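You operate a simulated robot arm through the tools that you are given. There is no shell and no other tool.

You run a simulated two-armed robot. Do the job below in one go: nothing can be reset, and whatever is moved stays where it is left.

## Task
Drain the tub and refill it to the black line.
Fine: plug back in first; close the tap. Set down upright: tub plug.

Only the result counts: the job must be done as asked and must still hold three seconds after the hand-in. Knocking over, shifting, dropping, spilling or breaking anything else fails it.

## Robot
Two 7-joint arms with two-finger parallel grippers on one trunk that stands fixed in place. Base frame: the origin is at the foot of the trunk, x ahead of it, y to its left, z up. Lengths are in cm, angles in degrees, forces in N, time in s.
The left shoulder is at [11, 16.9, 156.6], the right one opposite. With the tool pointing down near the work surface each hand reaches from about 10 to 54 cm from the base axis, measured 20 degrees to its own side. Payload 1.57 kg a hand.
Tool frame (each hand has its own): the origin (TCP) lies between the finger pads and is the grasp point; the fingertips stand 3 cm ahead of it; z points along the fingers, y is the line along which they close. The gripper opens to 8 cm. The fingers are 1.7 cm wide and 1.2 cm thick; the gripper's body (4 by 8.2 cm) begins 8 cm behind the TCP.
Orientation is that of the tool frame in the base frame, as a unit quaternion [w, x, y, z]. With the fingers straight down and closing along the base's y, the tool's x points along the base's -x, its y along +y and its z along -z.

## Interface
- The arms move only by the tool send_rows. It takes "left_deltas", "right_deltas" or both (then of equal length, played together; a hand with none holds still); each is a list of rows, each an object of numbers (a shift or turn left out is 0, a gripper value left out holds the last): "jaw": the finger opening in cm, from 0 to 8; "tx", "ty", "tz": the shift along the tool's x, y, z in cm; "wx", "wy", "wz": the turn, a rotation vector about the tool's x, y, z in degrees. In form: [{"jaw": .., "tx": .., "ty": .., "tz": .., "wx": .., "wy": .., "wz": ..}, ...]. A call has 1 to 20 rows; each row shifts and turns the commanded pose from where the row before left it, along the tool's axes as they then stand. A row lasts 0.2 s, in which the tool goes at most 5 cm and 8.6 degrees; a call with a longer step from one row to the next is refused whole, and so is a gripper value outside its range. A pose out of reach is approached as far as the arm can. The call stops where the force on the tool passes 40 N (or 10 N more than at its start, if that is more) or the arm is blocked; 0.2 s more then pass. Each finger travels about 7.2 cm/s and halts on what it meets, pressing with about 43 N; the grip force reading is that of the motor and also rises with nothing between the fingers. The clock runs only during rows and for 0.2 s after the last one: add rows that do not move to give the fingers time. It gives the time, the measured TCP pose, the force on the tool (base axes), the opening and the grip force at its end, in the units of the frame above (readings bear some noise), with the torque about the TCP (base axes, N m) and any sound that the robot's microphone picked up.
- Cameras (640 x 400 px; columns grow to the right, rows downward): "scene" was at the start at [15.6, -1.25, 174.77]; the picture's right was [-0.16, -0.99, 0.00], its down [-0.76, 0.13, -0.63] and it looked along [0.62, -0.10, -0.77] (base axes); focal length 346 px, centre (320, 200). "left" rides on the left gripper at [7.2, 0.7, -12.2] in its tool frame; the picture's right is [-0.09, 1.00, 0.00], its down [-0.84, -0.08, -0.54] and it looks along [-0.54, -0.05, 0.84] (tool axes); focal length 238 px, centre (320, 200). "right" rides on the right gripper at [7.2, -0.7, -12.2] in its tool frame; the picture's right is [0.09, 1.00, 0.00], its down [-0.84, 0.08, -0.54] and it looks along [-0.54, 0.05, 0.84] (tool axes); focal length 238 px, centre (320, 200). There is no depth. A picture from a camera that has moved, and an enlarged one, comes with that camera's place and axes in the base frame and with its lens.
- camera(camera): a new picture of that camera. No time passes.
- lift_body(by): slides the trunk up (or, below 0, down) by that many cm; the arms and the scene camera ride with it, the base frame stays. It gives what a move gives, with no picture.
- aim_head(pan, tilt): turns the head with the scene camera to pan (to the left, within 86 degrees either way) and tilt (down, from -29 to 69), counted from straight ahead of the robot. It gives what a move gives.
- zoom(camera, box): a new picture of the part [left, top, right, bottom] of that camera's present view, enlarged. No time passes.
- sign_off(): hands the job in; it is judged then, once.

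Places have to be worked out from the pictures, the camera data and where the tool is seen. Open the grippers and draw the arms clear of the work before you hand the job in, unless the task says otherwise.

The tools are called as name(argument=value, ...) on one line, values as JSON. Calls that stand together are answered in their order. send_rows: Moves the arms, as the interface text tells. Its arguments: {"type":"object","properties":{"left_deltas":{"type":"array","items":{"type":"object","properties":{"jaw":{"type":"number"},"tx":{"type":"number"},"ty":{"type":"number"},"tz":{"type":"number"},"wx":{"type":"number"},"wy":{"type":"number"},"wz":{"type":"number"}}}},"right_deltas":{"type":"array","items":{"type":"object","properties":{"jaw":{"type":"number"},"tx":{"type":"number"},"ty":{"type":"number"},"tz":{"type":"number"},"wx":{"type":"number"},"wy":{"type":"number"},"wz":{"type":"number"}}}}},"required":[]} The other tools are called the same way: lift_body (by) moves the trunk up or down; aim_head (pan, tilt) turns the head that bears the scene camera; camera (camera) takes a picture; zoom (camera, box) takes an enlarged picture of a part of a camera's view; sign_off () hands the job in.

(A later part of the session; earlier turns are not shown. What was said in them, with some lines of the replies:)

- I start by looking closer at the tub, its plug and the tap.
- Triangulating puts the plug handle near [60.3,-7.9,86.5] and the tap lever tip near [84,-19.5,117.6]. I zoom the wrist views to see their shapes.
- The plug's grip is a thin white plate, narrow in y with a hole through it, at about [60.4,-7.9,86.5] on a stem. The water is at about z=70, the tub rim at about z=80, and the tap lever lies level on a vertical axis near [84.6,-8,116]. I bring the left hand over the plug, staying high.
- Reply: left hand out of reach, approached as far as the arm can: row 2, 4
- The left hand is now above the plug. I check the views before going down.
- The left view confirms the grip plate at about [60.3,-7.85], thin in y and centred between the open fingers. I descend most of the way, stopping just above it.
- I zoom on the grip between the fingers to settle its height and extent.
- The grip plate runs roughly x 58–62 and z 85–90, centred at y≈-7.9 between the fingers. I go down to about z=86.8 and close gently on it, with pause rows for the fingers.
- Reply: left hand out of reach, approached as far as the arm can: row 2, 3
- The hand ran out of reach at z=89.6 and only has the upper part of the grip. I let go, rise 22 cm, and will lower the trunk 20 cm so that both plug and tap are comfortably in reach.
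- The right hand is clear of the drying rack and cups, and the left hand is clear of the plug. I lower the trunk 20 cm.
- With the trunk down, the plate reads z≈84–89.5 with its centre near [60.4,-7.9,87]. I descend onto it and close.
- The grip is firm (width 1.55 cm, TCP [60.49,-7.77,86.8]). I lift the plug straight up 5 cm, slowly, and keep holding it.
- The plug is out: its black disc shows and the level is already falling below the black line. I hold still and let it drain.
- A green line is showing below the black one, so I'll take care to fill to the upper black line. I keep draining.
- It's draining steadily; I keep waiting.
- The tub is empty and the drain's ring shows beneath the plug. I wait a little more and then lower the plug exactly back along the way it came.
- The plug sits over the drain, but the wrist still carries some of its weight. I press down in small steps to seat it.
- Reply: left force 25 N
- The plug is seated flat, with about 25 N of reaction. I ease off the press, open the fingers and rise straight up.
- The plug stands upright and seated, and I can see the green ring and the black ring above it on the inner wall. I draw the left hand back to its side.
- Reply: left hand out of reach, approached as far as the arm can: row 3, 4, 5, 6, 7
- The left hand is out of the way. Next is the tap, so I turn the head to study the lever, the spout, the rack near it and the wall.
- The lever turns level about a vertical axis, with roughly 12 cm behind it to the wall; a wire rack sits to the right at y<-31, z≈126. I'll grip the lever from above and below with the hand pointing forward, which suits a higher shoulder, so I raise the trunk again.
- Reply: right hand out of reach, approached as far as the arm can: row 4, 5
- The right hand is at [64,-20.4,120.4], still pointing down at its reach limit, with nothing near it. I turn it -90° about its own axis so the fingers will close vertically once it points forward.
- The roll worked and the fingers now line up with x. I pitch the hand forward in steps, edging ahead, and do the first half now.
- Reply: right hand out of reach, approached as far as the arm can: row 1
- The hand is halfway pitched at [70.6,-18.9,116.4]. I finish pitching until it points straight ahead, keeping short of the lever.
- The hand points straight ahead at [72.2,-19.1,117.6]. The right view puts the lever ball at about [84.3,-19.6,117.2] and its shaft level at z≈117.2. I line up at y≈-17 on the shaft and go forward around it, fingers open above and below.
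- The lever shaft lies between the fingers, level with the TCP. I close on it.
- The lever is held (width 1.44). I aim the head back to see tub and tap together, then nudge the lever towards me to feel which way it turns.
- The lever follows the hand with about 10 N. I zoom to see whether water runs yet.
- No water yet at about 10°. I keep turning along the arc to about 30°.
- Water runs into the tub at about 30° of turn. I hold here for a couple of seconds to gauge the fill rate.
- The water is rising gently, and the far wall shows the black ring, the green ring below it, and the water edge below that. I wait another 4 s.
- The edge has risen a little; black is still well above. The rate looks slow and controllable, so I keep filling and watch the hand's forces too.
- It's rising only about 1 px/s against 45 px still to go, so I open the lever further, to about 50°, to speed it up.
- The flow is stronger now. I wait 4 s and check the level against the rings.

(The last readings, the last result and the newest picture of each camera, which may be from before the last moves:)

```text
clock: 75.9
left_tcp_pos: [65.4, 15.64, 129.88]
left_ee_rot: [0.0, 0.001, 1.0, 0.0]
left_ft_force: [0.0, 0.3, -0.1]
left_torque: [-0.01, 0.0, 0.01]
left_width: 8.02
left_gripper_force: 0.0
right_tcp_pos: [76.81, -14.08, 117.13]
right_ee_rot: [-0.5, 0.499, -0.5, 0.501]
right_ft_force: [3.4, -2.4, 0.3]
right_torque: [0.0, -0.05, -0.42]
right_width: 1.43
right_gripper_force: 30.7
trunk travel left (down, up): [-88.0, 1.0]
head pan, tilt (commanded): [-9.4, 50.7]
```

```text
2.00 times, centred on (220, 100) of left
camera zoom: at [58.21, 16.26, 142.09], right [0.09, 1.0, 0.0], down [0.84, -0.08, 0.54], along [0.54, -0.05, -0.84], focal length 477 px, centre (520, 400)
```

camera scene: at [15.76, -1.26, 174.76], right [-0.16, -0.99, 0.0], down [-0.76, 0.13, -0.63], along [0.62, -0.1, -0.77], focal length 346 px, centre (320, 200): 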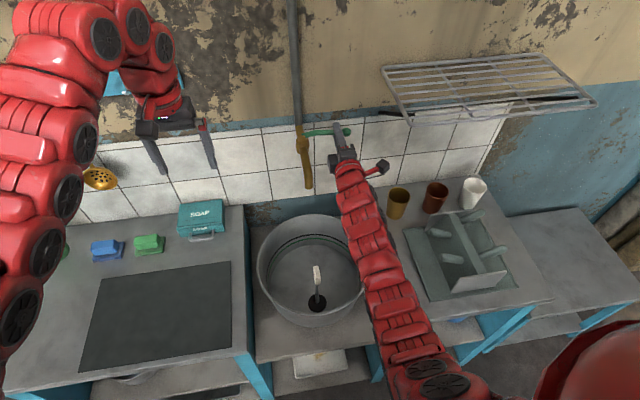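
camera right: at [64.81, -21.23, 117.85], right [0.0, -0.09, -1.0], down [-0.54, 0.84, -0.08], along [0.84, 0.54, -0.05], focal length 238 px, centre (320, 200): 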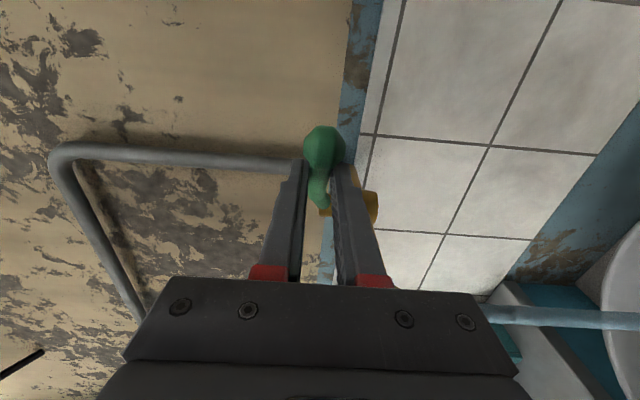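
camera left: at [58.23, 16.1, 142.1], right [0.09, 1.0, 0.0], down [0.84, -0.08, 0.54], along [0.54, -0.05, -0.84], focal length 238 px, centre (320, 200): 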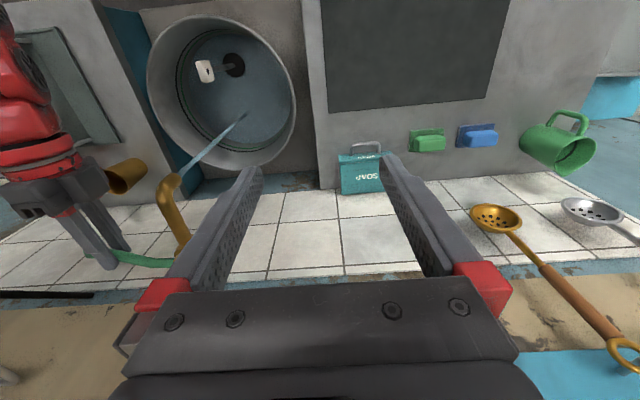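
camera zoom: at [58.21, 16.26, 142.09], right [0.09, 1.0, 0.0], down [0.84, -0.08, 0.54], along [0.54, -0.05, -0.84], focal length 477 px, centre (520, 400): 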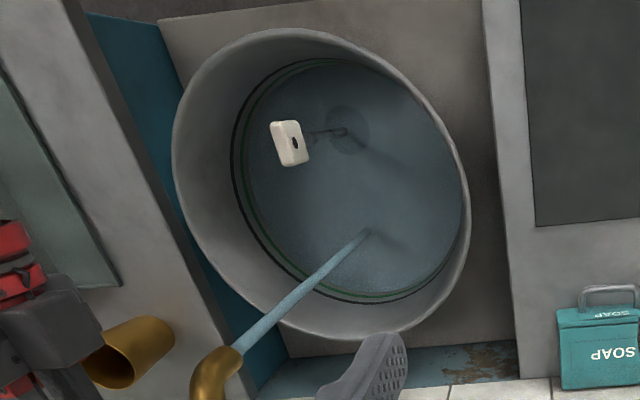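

The water edge now rises about 1.7 px/s with about 37 px to the black ring. I wait two more spells, then look again.

send_rows(right_deltas=[{"jaw": 0}, {}, {}, {}, {}, {}, {}, {}, {}, {}, {}, {}, {}, {}, {}, {}, {}, {}, {}, {}])

zoom(camera="scene", box=[260, 215, 380, 290])

send_rows(right_deltas=[{"jaw": 0}, {}, {}, {}, {}, {}, {}, {}, {}, {}, {}, {}, {}, {}, {}])

zoom(camera="scene", box=[260, 215, 380, 290])

```text
clock: 80.1
left_tcp_pos: [65.42, 15.64, 129.78]
left_ee_rot: [-0.001, 0.0, 1.0, -0.001]
left_ft_force: [0.0, -0.6, 0.1]
left_torque: [-0.05, 0.0, 0.02]
left_width: 8.01
left_gripper_force: 0.1
right_tcp_pos: [76.78, -14.06, 117.32]
right_ee_rot: [0.499, -0.5, 0.501, -0.5]
right_ft_force: [0.9, -1.0, -3.6]
right_torque: [0.04, 0.07, -0.12]
right_width: 1.46
right_gripper_force: 30.4
trunk travel left (down, up): [-88.0, 1.0]
head pan, tilt (commanded): [-9.4, 50.7]
```

```text
5.33 times, centred on (320, 252) of scene
camera zoom: at [15.64, -1.28, 174.76], right [-0.16, -0.99, 0.0], down [-0.76, 0.13, -0.63], along [0.62, -0.1, -0.77], focal length 1848 px, centre (320, -80)
```

zoom: 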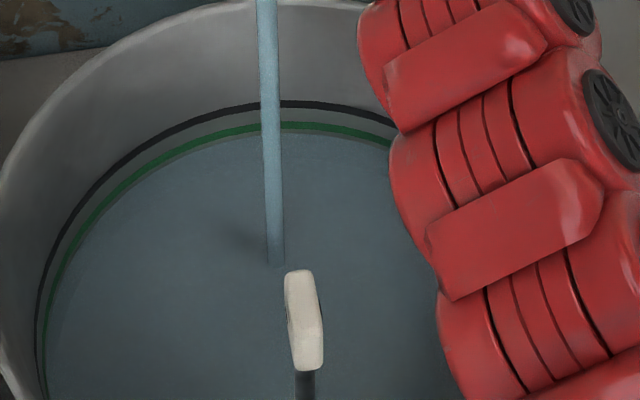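

```text
clock: 83.3
left_tcp_pos: [65.5, 15.66, 129.88]
left_ee_rot: [0.0, 0.001, 1.0, 0.0]
left_ft_force: [-0.4, -0.5, -0.3]
left_torque: [-0.02, -0.03, 0.02]
left_width: 8.02
left_gripper_force: 0.1
right_tcp_pos: [76.69, -14.1, 117.16]
right_ee_rot: [-0.499, 0.499, -0.5, 0.501]
right_ft_force: [-0.8, -0.9, -4.5]
right_torque: [-0.01, 0.09, -0.01]
right_width: 1.44
right_gripper_force: 30.6
trunk travel left (down, up): [-88.0, 1.0]
head pan, tilt (commanded): [-9.4, 50.7]
```

```text
5.33 times, centred on (320, 252) of scene
camera zoom: at [15.64, -1.28, 174.76], right [-0.16, -0.99, 0.0], down [-0.76, 0.13, -0.63], along [0.62, -0.1, -0.77], focal length 1848 px, centre (320, -80)
```

zoom: 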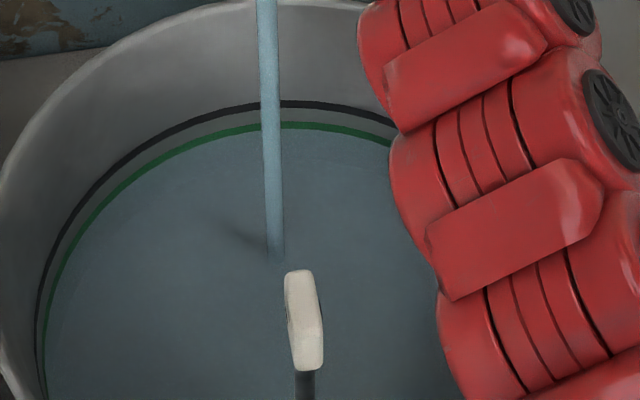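

The water has reached the green ring; black is roughly 23–25 px higher, about 15 s at this rate. I keep filling for about 8 s and check.

send_rows(right_deltas=[{"jaw": 0}, {}, {}, {}, {}, {}, {}, {}, {}, {}, {}, {}, {}, {}, {}, {}, {}, {}, {}, {}])

zoom(camera="scene", box=[260, 215, 380, 290])

send_rows(right_deltas=[{"jaw": 0}, {}, {}, {}, {}, {}, {}, {}, {}, {}, {}, {}, {}, {}])

zoom(camera="scene", box=[260, 215, 380, 290])

zoom(camera="left", box=[120, 0, 320, 200])

```text
clock: 87.5
left_tcp_pos: [65.37, 15.65, 129.86]
left_ee_rot: [0.0, 0.0, 1.0, 0.0]
left_ft_force: [-0.5, 0.7, -0.1]
left_torque: [0.01, 0.01, 0.02]
left_width: 8.02
left_gripper_force: 0.1
right_tcp_pos: [76.87, -14.04, 117.17]
right_ee_rot: [0.499, -0.5, 0.501, -0.501]
right_ft_force: [-2.0, -0.9, -4.9]
right_torque: [-0.01, 0.04, 0.04]
right_width: 1.44
right_gripper_force: 30.5
trunk travel left (down, up): [-88.0, 1.0]
head pan, tilt (commanded): [-9.4, 50.7]
```

```text
5.33 times, centred on (320, 252) of scene
camera zoom: at [15.65, -1.28, 174.76], right [-0.16, -0.99, 0.0], down [-0.76, 0.13, -0.63], along [0.62, -0.1, -0.77], focal length 1848 px, centre (320, -80)
```

zoom: 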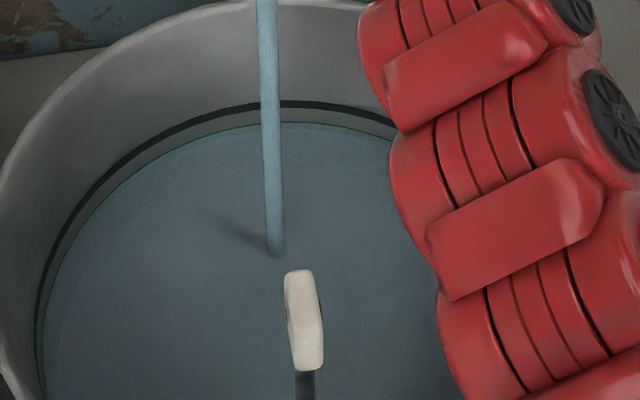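

```text
clock: 90.5
left_tcp_pos: [65.4, 15.61, 129.85]
left_ee_rot: [0.0, 0.002, 1.0, 0.0]
left_ft_force: [-0.7, -0.3, 0.3]
left_torque: [-0.01, 0.0, 0.0]
left_width: 8.02
left_gripper_force: 0.0
right_tcp_pos: [76.82, -14.13, 117.21]
right_ee_rot: [0.5, -0.5, 0.501, -0.5]
right_ft_force: [-1.4, -0.6, -5.2]
right_torque: [-0.01, 0.07, -0.01]
right_width: 1.46
right_gripper_force: 30.7
trunk travel left (down, up): [-88.0, 1.0]
head pan, tilt (commanded): [-9.4, 50.7]
```

```text
5.33 times, centred on (320, 252) of scene
camera zoom: at [15.65, -1.28, 174.76], right [-0.16, -0.99, 0.0], down [-0.76, 0.13, -0.63], along [0.62, -0.1, -0.77], focal length 1848 px, centre (320, -80)
```

zoom: 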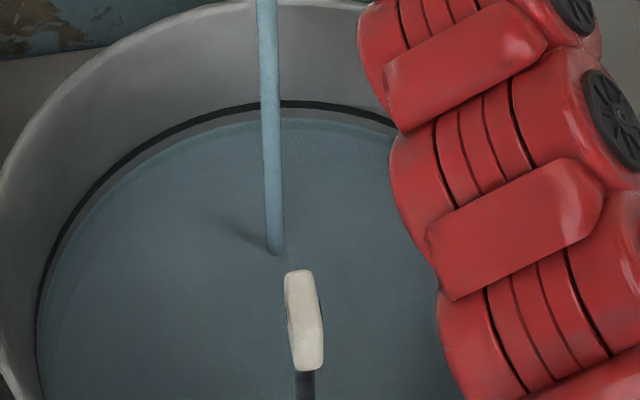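

```text
2.00 times, centred on (220, 100) of left
camera zoom: at [58.19, 16.28, 142.09], right [0.09, 1.0, 0.0], down [0.84, -0.08, 0.54], along [0.54, -0.05, -0.84], focal length 477 px, centre (520, 400)
```

zoom: 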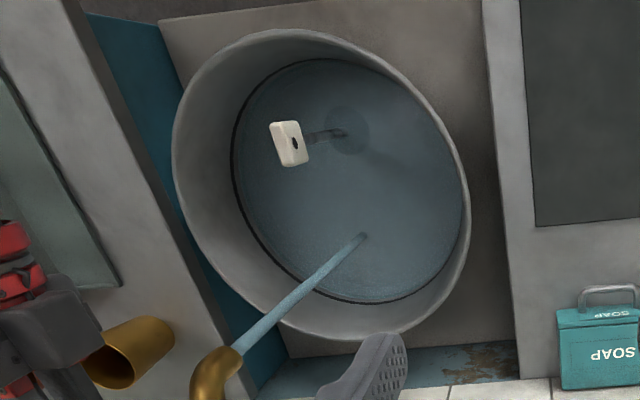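

The level is about 14 px short of the middle of the black ring, at about 1.35 px/s. I wait about 5 s more, then check closely.

send_rows(right_deltas=[{"jaw": 0}, {}, {}, {}, {}, {}, {}, {}, {}, {}, {}, {}, {}, {}, {}, {}, {}, {}, {}, {}])

zoom(camera="scene", box=[290, 225, 340, 250])

zoom(camera="scene", box=[260, 215, 380, 290])

zoom(camera="left", box=[160, 40, 240, 110])

```text
clock: 94.7
left_tcp_pos: [65.46, 15.76, 129.84]
left_ee_rot: [0.0, 0.0, 1.0, -0.001]
left_ft_force: [-0.5, -0.1, 0.9]
left_torque: [-0.02, 0.0, 0.02]
left_width: 8.02
left_gripper_force: 0.2
right_tcp_pos: [76.81, -14.04, 117.16]
right_ee_rot: [-0.5, 0.5, -0.5, 0.501]
right_ft_force: [-0.7, -1.3, -4.2]
right_torque: [0.02, 0.09, -0.04]
right_width: 1.43
right_gripper_force: 30.2
trunk travel left (down, up): [-88.0, 1.0]
head pan, tilt (commanded): [-9.4, 50.7]
```

```text
12.80 times, centred on (315, 238) of scene
camera zoom: at [15.65, -1.28, 174.76], right [-0.16, -0.99, 0.0], down [-0.76, 0.13, -0.63], along [0.62, -0.1, -0.77], focal length 4434 px, centre (384, -280)
```

zoom: 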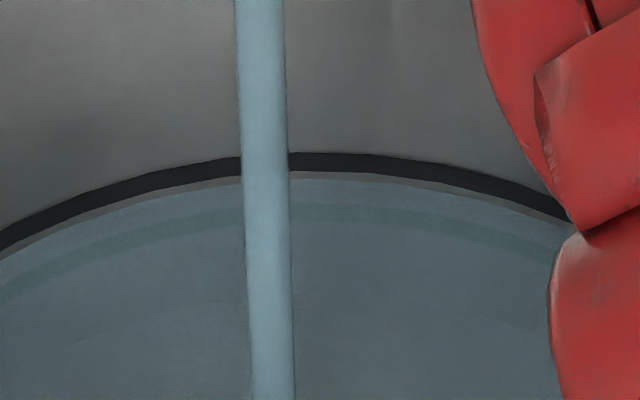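

```text
5.33 times, centred on (320, 252) of scene
camera zoom: at [15.65, -1.28, 174.76], right [-0.16, -0.99, 0.0], down [-0.76, 0.13, -0.63], along [0.62, -0.1, -0.77], focal length 1848 px, centre (320, -80)
```

zoom: 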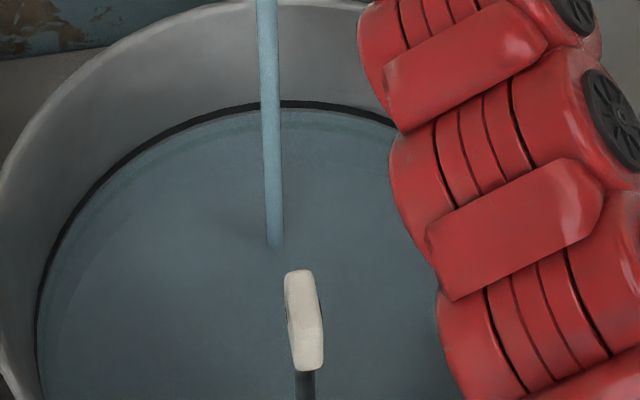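

```text
5.71 times, centred on (200, 75) of left
camera zoom: at [58.2, 16.28, 142.09], right [0.09, 1.0, 0.0], down [0.84, -0.08, 0.54], along [0.54, -0.05, -0.84], focal length 1362 px, centre (1006, 914)
```

zoom: 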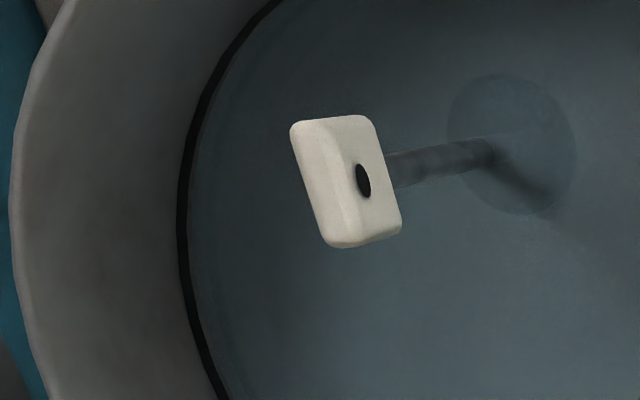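

The water is now 9 px (zoomed) below the ring's lower edge, with the ring 18 px thick, at about 3.6 px/s. I wait 2.6 s more and look again before closing.

send_rows(right_deltas=[{"jaw": 0}, {}, {}, {}, {}, {}, {}, {}, {}, {}, {}, {}])

zoom(camera="scene", box=[290, 225, 340, 250])

```text
clock: 97.3
left_tcp_pos: [65.58, 15.73, 129.81]
left_ee_rot: [-0.001, 0.001, 1.0, 0.0]
left_ft_force: [-0.4, -0.8, -0.4]
left_torque: [0.02, -0.02, 0.03]
left_width: 8.0
left_gripper_force: 0.1
right_tcp_pos: [76.81, -13.99, 117.21]
right_ee_rot: [0.499, -0.5, 0.501, -0.5]
right_ft_force: [0.5, -1.1, -4.2]
right_torque: [0.0, 0.1, 0.0]
right_width: 1.47
right_gripper_force: 30.4
trunk travel left (down, up): [-88.0, 1.0]
head pan, tilt (commanded): [-9.4, 50.7]
```

```text
12.80 times, centred on (315, 238) of scene
camera zoom: at [15.65, -1.28, 174.76], right [-0.16, -0.99, 0.0], down [-0.76, 0.13, -0.63], along [0.62, -0.1, -0.77], focal length 4434 px, centre (384, -280)
```

zoom: 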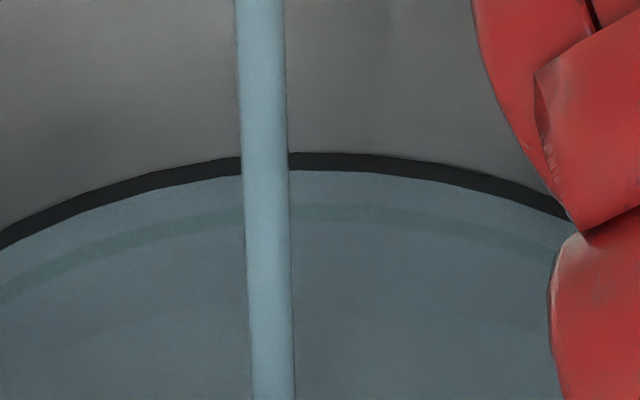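

The water just touches the ring's lower edge. I let it run 1.4 s more to reach about mid-ring, then swing the lever back along the same arc to shut it, all in one call.

send_rows(right_deltas=[{"jaw": 0}, {}, {}, {}, {}, {}, {}, {"tz": 1.1, "tx": 0.95}, {"tz": 1.3, "tx": 0.76}, {"tz": 1.422, "tx": 0.663}, {"tz": 1.515, "tx": 0.406}, {"tz": 0.76, "tx": 0.1}, {"tz": 0.8, "tx": 0.04}])

zoom(camera="scene", box=[290, 225, 340, 250])

zoom(camera="scene", box=[240, 110, 400, 290])

camera(camera="right")

```text
clock: 100.1
left_tcp_pos: [65.24, 15.76, 129.89]
left_ee_rot: [0.0, 0.001, 1.0, 0.001]
left_ft_force: [-0.1, 0.0, 1.0]
left_torque: [-0.05, -0.01, -0.03]
left_width: 8.02
left_gripper_force: 0.1
right_tcp_pos: [83.54, -16.95, 117.2]
right_ee_rot: [0.498, -0.499, 0.501, -0.501]
right_ft_force: [-15.2, 7.1, -13.4]
right_torque: [-0.01, 0.24, -0.07]
right_width: 1.45
right_gripper_force: 30.5
trunk travel left (down, up): [-88.0, 1.0]
head pan, tilt (commanded): [-9.4, 50.7]
```

```text
12.80 times, centred on (315, 238) of scene
camera zoom: at [15.5, -1.11, 174.78], right [-0.16, -0.99, 0.0], down [-0.76, 0.13, -0.63], along [0.63, -0.1, -0.77], focal length 4434 px, centre (384, -280)
```

zoom: 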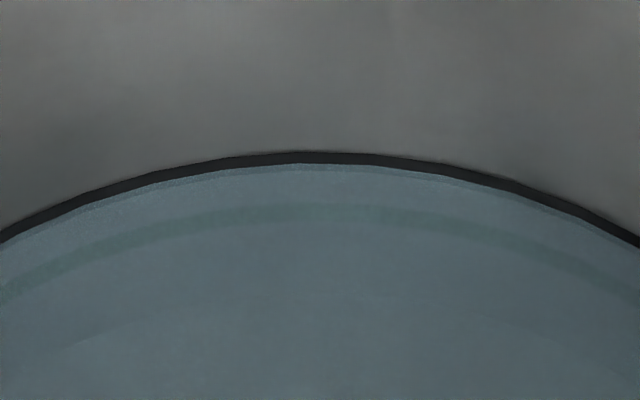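

```text
2.22 times, centred on (320, 200) of scene
camera zoom: at [15.5, -1.11, 174.78], right [-0.16, -0.99, 0.0], down [-0.76, 0.13, -0.63], along [0.63, -0.1, -0.77], focal length 770 px, centre (320, 200)
```

zoom: 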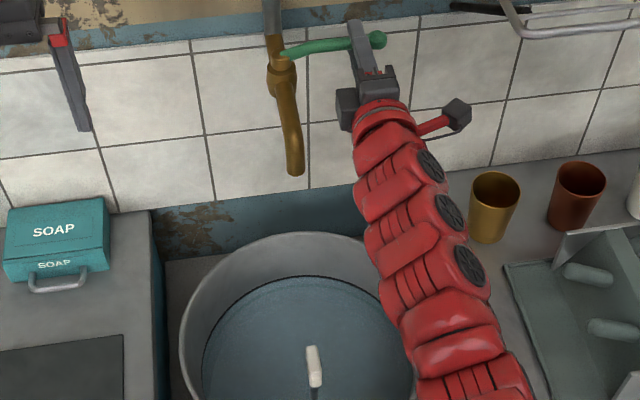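

```text
taken
camera right: at [71.52, -24.03, 117.9], right [0.0, -0.09, -1.0], down [-0.54, 0.84, -0.08], along [0.84, 0.54, -0.05], focal length 238 px, centre (320, 200)
```

right: 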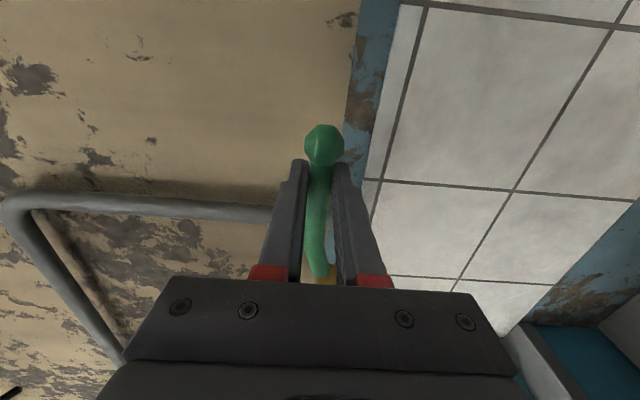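

The flow has stopped, the lever is back where it started, and the water stands about mid-ring. I wait briefly to confirm it stays shut, then open the fingers.

send_rows(right_deltas=[{"jaw": 0}, {}, {}, {}, {}, {"jaw": 2.5}, {}, {"jaw": 8}, {}, {}, {}, {}])

zoom(camera="scene", box=[240, 110, 400, 290])

camera(camera="right")

zoom(camera="scene", box=[290, 225, 340, 250])

```text
clock: 102.7
left_tcp_pos: [65.42, 15.69, 129.91]
left_ee_rot: [0.0, 0.002, 1.0, -0.001]
left_ft_force: [-0.4, 0.2, 0.2]
left_torque: [0.01, -0.01, 0.01]
left_width: 7.99
left_gripper_force: 0.0
right_tcp_pos: [83.64, -16.92, 117.26]
right_ee_rot: [-0.5, 0.501, -0.499, 0.5]
right_ft_force: [0.6, -0.5, 0.0]
right_torque: [0.02, 0.04, 0.01]
right_width: 7.99
right_gripper_force: 0.0
trunk travel left (down, up): [-88.0, 1.0]
head pan, tilt (commanded): [-9.4, 50.7]
```

```text
2.22 times, centred on (320, 200) of scene
camera zoom: at [15.59, -1.24, 174.77], right [-0.16, -0.99, 0.0], down [-0.76, 0.13, -0.63], along [0.62, -0.1, -0.77], focal length 770 px, centre (320, 200)
```

zoom: 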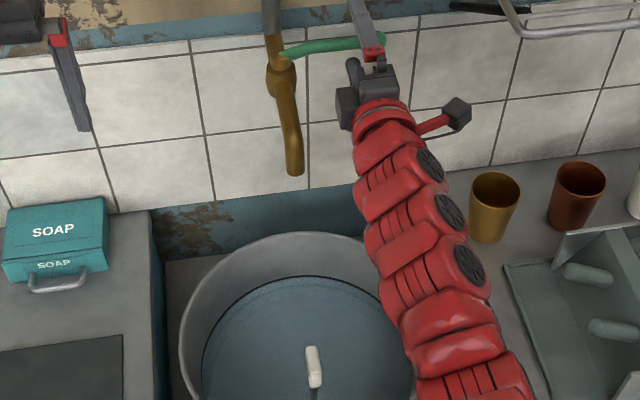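

```text
taken
camera right: at [71.6, -24.1, 117.97], right [0.0, -0.09, -1.0], down [-0.54, 0.84, -0.08], along [0.84, 0.54, -0.05], focal length 238 px, centre (320, 200)
```

right: 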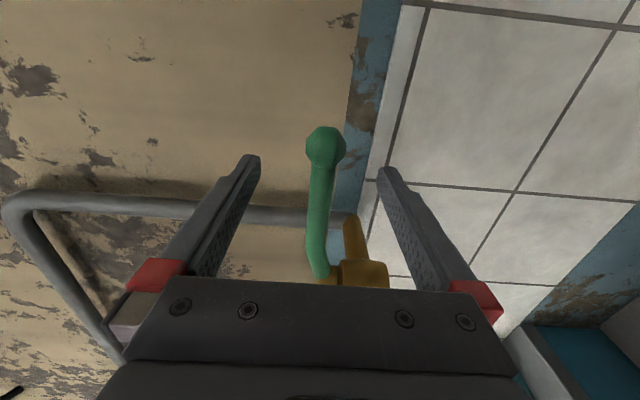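

```text
12.80 times, centred on (315, 238) of scene
camera zoom: at [15.59, -1.24, 174.77], right [-0.16, -0.99, 0.0], down [-0.76, 0.13, -0.63], along [0.62, -0.1, -0.77], focal length 4434 px, centre (384, -280)
```

zoom: 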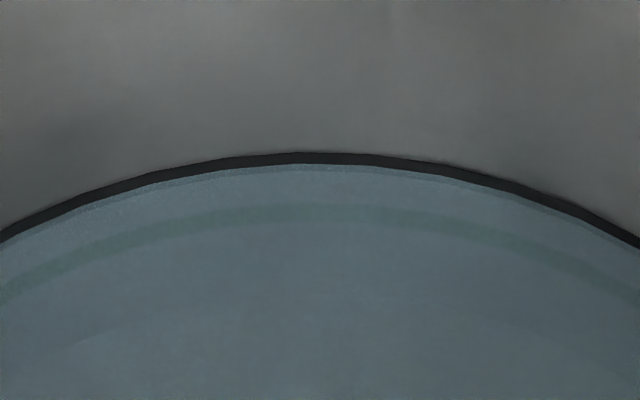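

The tap is shut and the level sits inside the black ring. I withdraw the right hand straight back off the lever.

send_rows(right_deltas=[{"jaw": 8, "tz": -1.5}, {"tz": -2.5}, {"tz": -2.5}, {"tz": -2.5}, {"tz": -2.3}, {}])

zoom(camera="scene", box=[260, 100, 400, 200])

zoom(camera="scene", box=[290, 225, 340, 250])

camera(camera="right")

```text
clock: 104.1
left_tcp_pos: [65.52, 15.67, 129.87]
left_ee_rot: [-0.001, 0.0, 1.0, 0.0]
left_ft_force: [-0.7, 0.2, 0.1]
left_torque: [0.01, 0.0, -0.02]
left_width: 7.99
left_gripper_force: 0.1
right_tcp_pos: [72.29, -16.88, 117.19]
right_ee_rot: [-0.5, 0.499, -0.5, 0.501]
right_ft_force: [-0.2, -0.1, -1.1]
right_torque: [-0.03, -0.01, -0.01]
right_width: 7.99
right_gripper_force: 0.1
trunk travel left (down, up): [-88.0, 1.0]
head pan, tilt (commanded): [-9.4, 50.7]
```

```text
4.00 times, centred on (330, 150) of scene
camera zoom: at [15.66, -1.22, 174.76], right [-0.16, -0.99, 0.0], down [-0.76, 0.13, -0.63], along [0.62, -0.1, -0.77], focal length 1386 px, centre (280, 400)
```

zoom: 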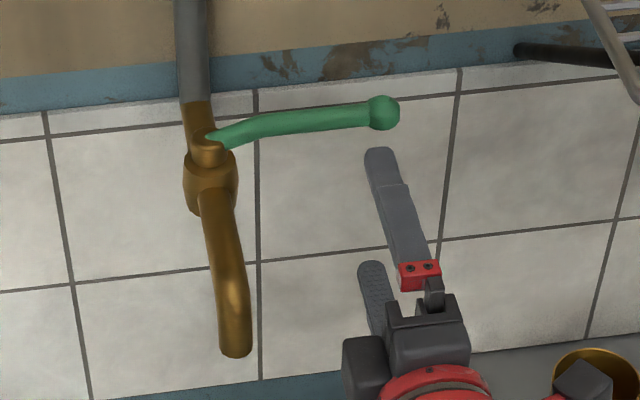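

```text
12.80 times, centred on (315, 238) of scene
camera zoom: at [15.66, -1.22, 174.76], right [-0.16, -0.99, 0.0], down [-0.76, 0.13, -0.63], along [0.62, -0.1, -0.77], focal length 4434 px, centre (384, -280)
```

zoom: 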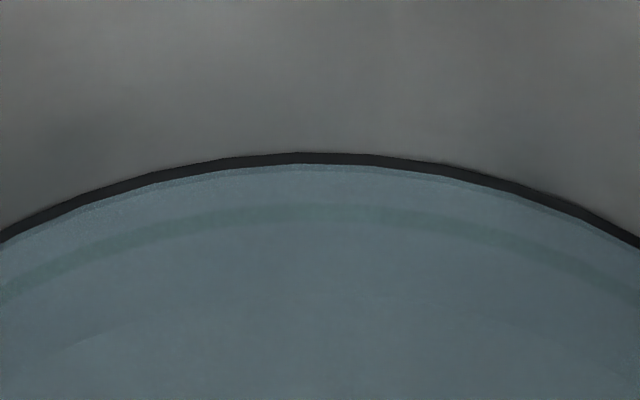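

```text
taken
camera right: at [60.41, -23.96, 117.92], right [0.0, -0.09, -1.0], down [-0.54, 0.84, -0.08], along [0.84, 0.54, -0.05], focal length 238 px, centre (320, 200)
```

right: 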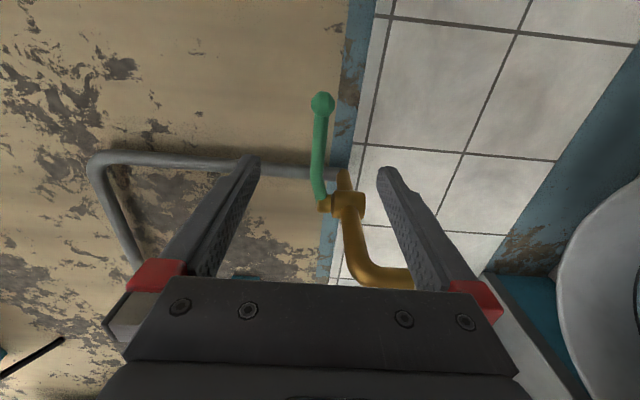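

The lever is exactly back at its starting place, there is no drip, and the level is steady in the ring. I fold the right hand back down and away by reversing the pitch.

send_rows(right_deltas=[{"jaw": 8, "wx": -8.18, "tx": 0.3, "ty": -0.5, "tz": -0.7}, {"wx": -8.18, "tx": 0.3, "ty": -0.395, "tz": -0.764}, {"wx": -8.18, "tx": 0.3, "ty": -0.282, "tz": -0.813}, {"wx": -8.18, "tx": 0.3, "ty": -0.164, "tz": -0.845}, {"wx": -8.18, "tx": 0.3, "ty": -0.042, "tz": -0.859}, {"wx": -8.18, "tx": 0.3, "ty": 0.081, "tz": -0.857}, {"wx": -8.18, "tx": 0.3, "ty": 0.202, "tz": -0.836}, {"wx": -8.18, "tx": 0.3, "ty": 0.319, "tz": -0.799}, {"wx": -8.18, "tx": 0.3, "ty": 0.429, "tz": -0.746}, {"wx": -8.18, "tx": 0.3, "ty": 0.531, "tz": -0.677}, {"wx": -8.2, "tx": 0.3, "ty": 0.622, "tz": -0.595}, {}])

camera(camera="scene")

```text
clock: 106.7
left_tcp_pos: [65.39, 15.49, 129.96]
left_ee_rot: [0.0, 0.001, 1.0, 0.001]
left_ft_force: [0.4, 0.3, -0.1]
left_torque: [0.04, -0.01, 0.0]
left_width: 7.99
left_gripper_force: 0.0
right_tcp_pos: [66.75, -20.1, 120.33]
right_ee_rot: [0.0, 0.707, -0.707, -0.002]
right_ft_force: [-1.0, 0.3, 0.7]
right_torque: [0.01, -0.01, -0.01]
right_width: 8.01
right_gripper_force: 0.2
right hand out of reach, approached as far as the arm can: row 9, 10
trunk travel left (down, up): [-88.0, 1.0]
head pan, tilt (commanded): [-9.4, 50.7]
```

```text
taken
camera scene: at [15.49, -1.35, 174.78], right [-0.16, -0.99, 0.0], down [-0.76, 0.13, -0.63], along [0.63, -0.1, -0.77], focal length 346 px, centre (320, 200)
```

scene: 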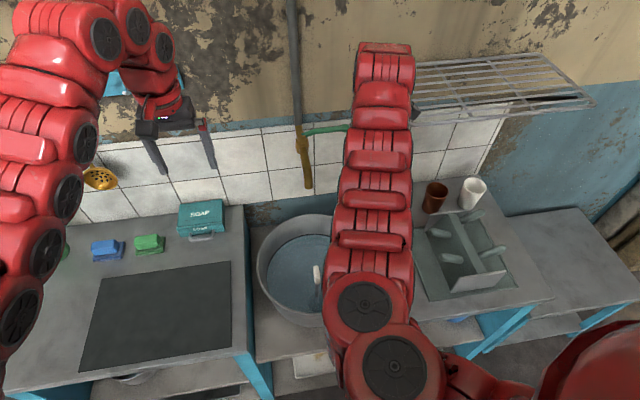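

The right hand points down again at [66.8,-20,120]. I shift it back and right, away from above the tub, in modest steps.

send_rows(right_deltas=[{"jaw": 8, "ty": 1.2, "tx": 1.5, "tz": -1}, {"ty": 1.2, "tx": 2, "tz": -1.5}, {"ty": 1.2, "tx": 2, "tz": -1.5}, {"ty": 0.8, "tx": 2, "tz": -1.5}, {"tx": 2, "tz": -1.5}, {"tx": 1.5, "tz": -1.5}, {}])

camera(camera="scene")

camera(camera="right")

```text
clock: 108.3
left_tcp_pos: [65.3, 15.68, 129.88]
left_ee_rot: [0.0, 0.0, 1.0, 0.0]
left_ft_force: [-0.3, -0.1, -0.2]
left_torque: [-0.02, 0.0, -0.02]
left_width: 7.99
left_gripper_force: 0.1
right_tcp_pos: [62.49, -31.06, 128.65]
right_ee_rot: [0.0, -0.707, 0.707, 0.0]
right_ft_force: [0.0, 0.4, 0.0]
right_torque: [0.0, 0.06, 0.01]
right_width: 8.02
right_gripper_force: 0.1
trunk travel left (down, up): [-88.0, 1.0]
head pan, tilt (commanded): [-9.4, 50.7]
```

```text
taken
camera scene: at [15.58, -1.19, 174.77], right [-0.16, -0.99, 0.0], down [-0.76, 0.13, -0.63], along [0.62, -0.1, -0.77], focal length 346 px, centre (320, 200)
```

scene: 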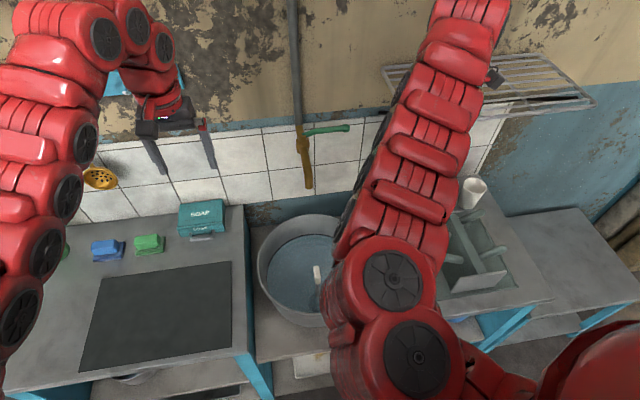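

```text
taken
camera right: at [63.23, -38.23, 140.96], right [-1.0, -0.09, 0.0], down [-0.08, 0.84, 0.54], along [-0.05, 0.54, -0.84], focal length 238 px, centre (320, 200)
```

right: 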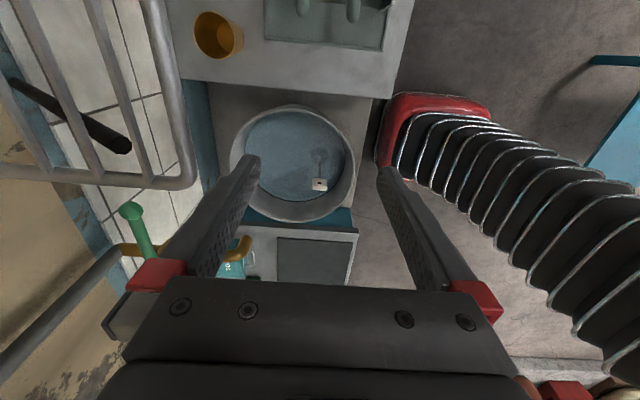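

Both hands are clear. I let a couple of seconds pass and check the level, the plug and the tap one last time.

send_rows(right_deltas=[{"jaw": 8, "ty": 1.5}, {"ty": 1.5}, {}, {}, {}, {}, {}, {}, {}, {}, {}, {}])

zoom(camera="left", box=[120, 0, 320, 200])

zoom(camera="scene", box=[290, 225, 340, 250])

camera(camera="scene")

zoom(camera="right", box=[210, 90, 370, 230])

```text
clock: 110.9
left_tcp_pos: [65.43, 15.6, 130.05]
left_ee_rot: [0.001, 0.001, 1.0, 0.0]
left_ft_force: [-0.5, -0.7, -0.7]
left_torque: [0.01, 0.03, 0.02]
left_width: 8.0
left_gripper_force: 0.0
right_tcp_pos: [60.4, -31.22, 129.13]
right_ee_rot: [-0.001, -0.706, 0.708, 0.001]
right_ft_force: [-0.6, -0.2, 0.1]
right_torque: [-0.02, 0.01, -0.02]
right_width: 7.98
right_gripper_force: 0.1
right hand out of reach, approached as far as the arm can: row 2
trunk travel left (down, up): [-88.0, 1.0]
head pan, tilt (commanded): [-9.4, 50.7]
```

```text
2.00 times, centred on (220, 100) of left
camera zoom: at [58.16, 16.31, 142.11], right [0.09, 1.0, 0.0], down [0.84, -0.08, 0.54], along [0.54, -0.05, -0.84], focal length 477 px, centre (520, 400)
```

zoom: 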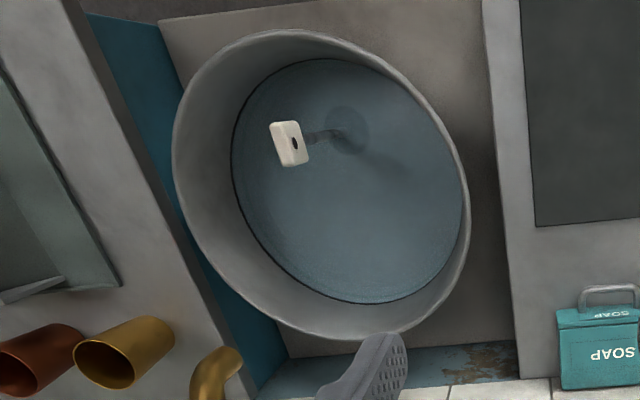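

```text
12.80 times, centred on (315, 238) of scene
camera zoom: at [15.61, -1.24, 174.77], right [-0.16, -0.99, 0.0], down [-0.76, 0.13, -0.63], along [0.62, -0.1, -0.77], focal length 4434 px, centre (384, -280)
```

zoom: 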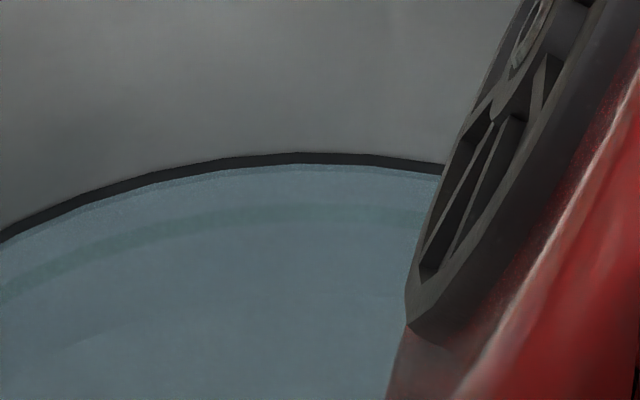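

```text
taken
camera scene: at [15.61, -1.24, 174.77], right [-0.16, -0.99, 0.0], down [-0.76, 0.13, -0.63], along [0.62, -0.1, -0.77], focal length 346 px, centre (320, 200)
```

scene: 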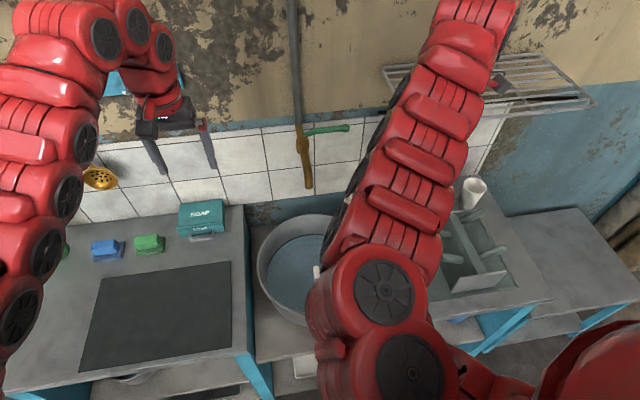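

```text
2.86 times, centred on (290, 160) of right
camera zoom: at [61.27, -38.34, 141.26], right [-1.0, -0.09, 0.0], down [-0.08, 0.84, 0.54], along [-0.05, 0.54, -0.84], focal length 681 px, centre (406, 314)
```

zoom: 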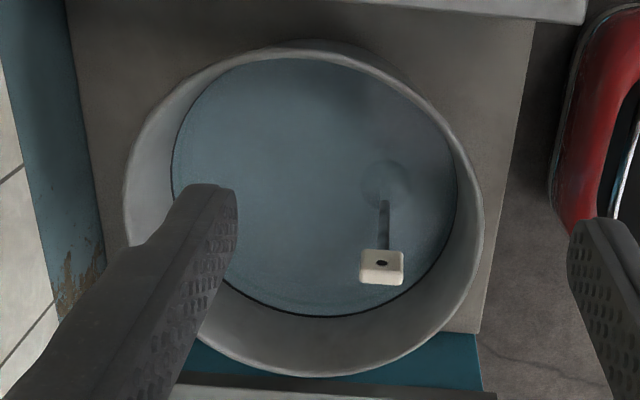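

The level is steady inside the black ring, the plug stands upright in the drain, the tap is shut with its lever back in place, and both grippers are open and clear. I hand the job in.

sign_off()

```text
The job is handed in.
```

The tub is drained and refilled to the black line. I handed the job in; no verdict came back.

- **Water level:** it sits inside the black ring, slightly below its middle. It was unchanged over several checks in the roughly 10 seconds after I shut the tap.
- **Plug:** I held it in the left hand while the tub drained, then pressed it back into the drain before opening the tap. It is standing upright.
- **Tap:** the lever is back exactly where it started, and no water is running from the spout.
- **Everything else:** I saw nothing knocked, moved or spilled. Both grippers are open and away from the tub and tap.
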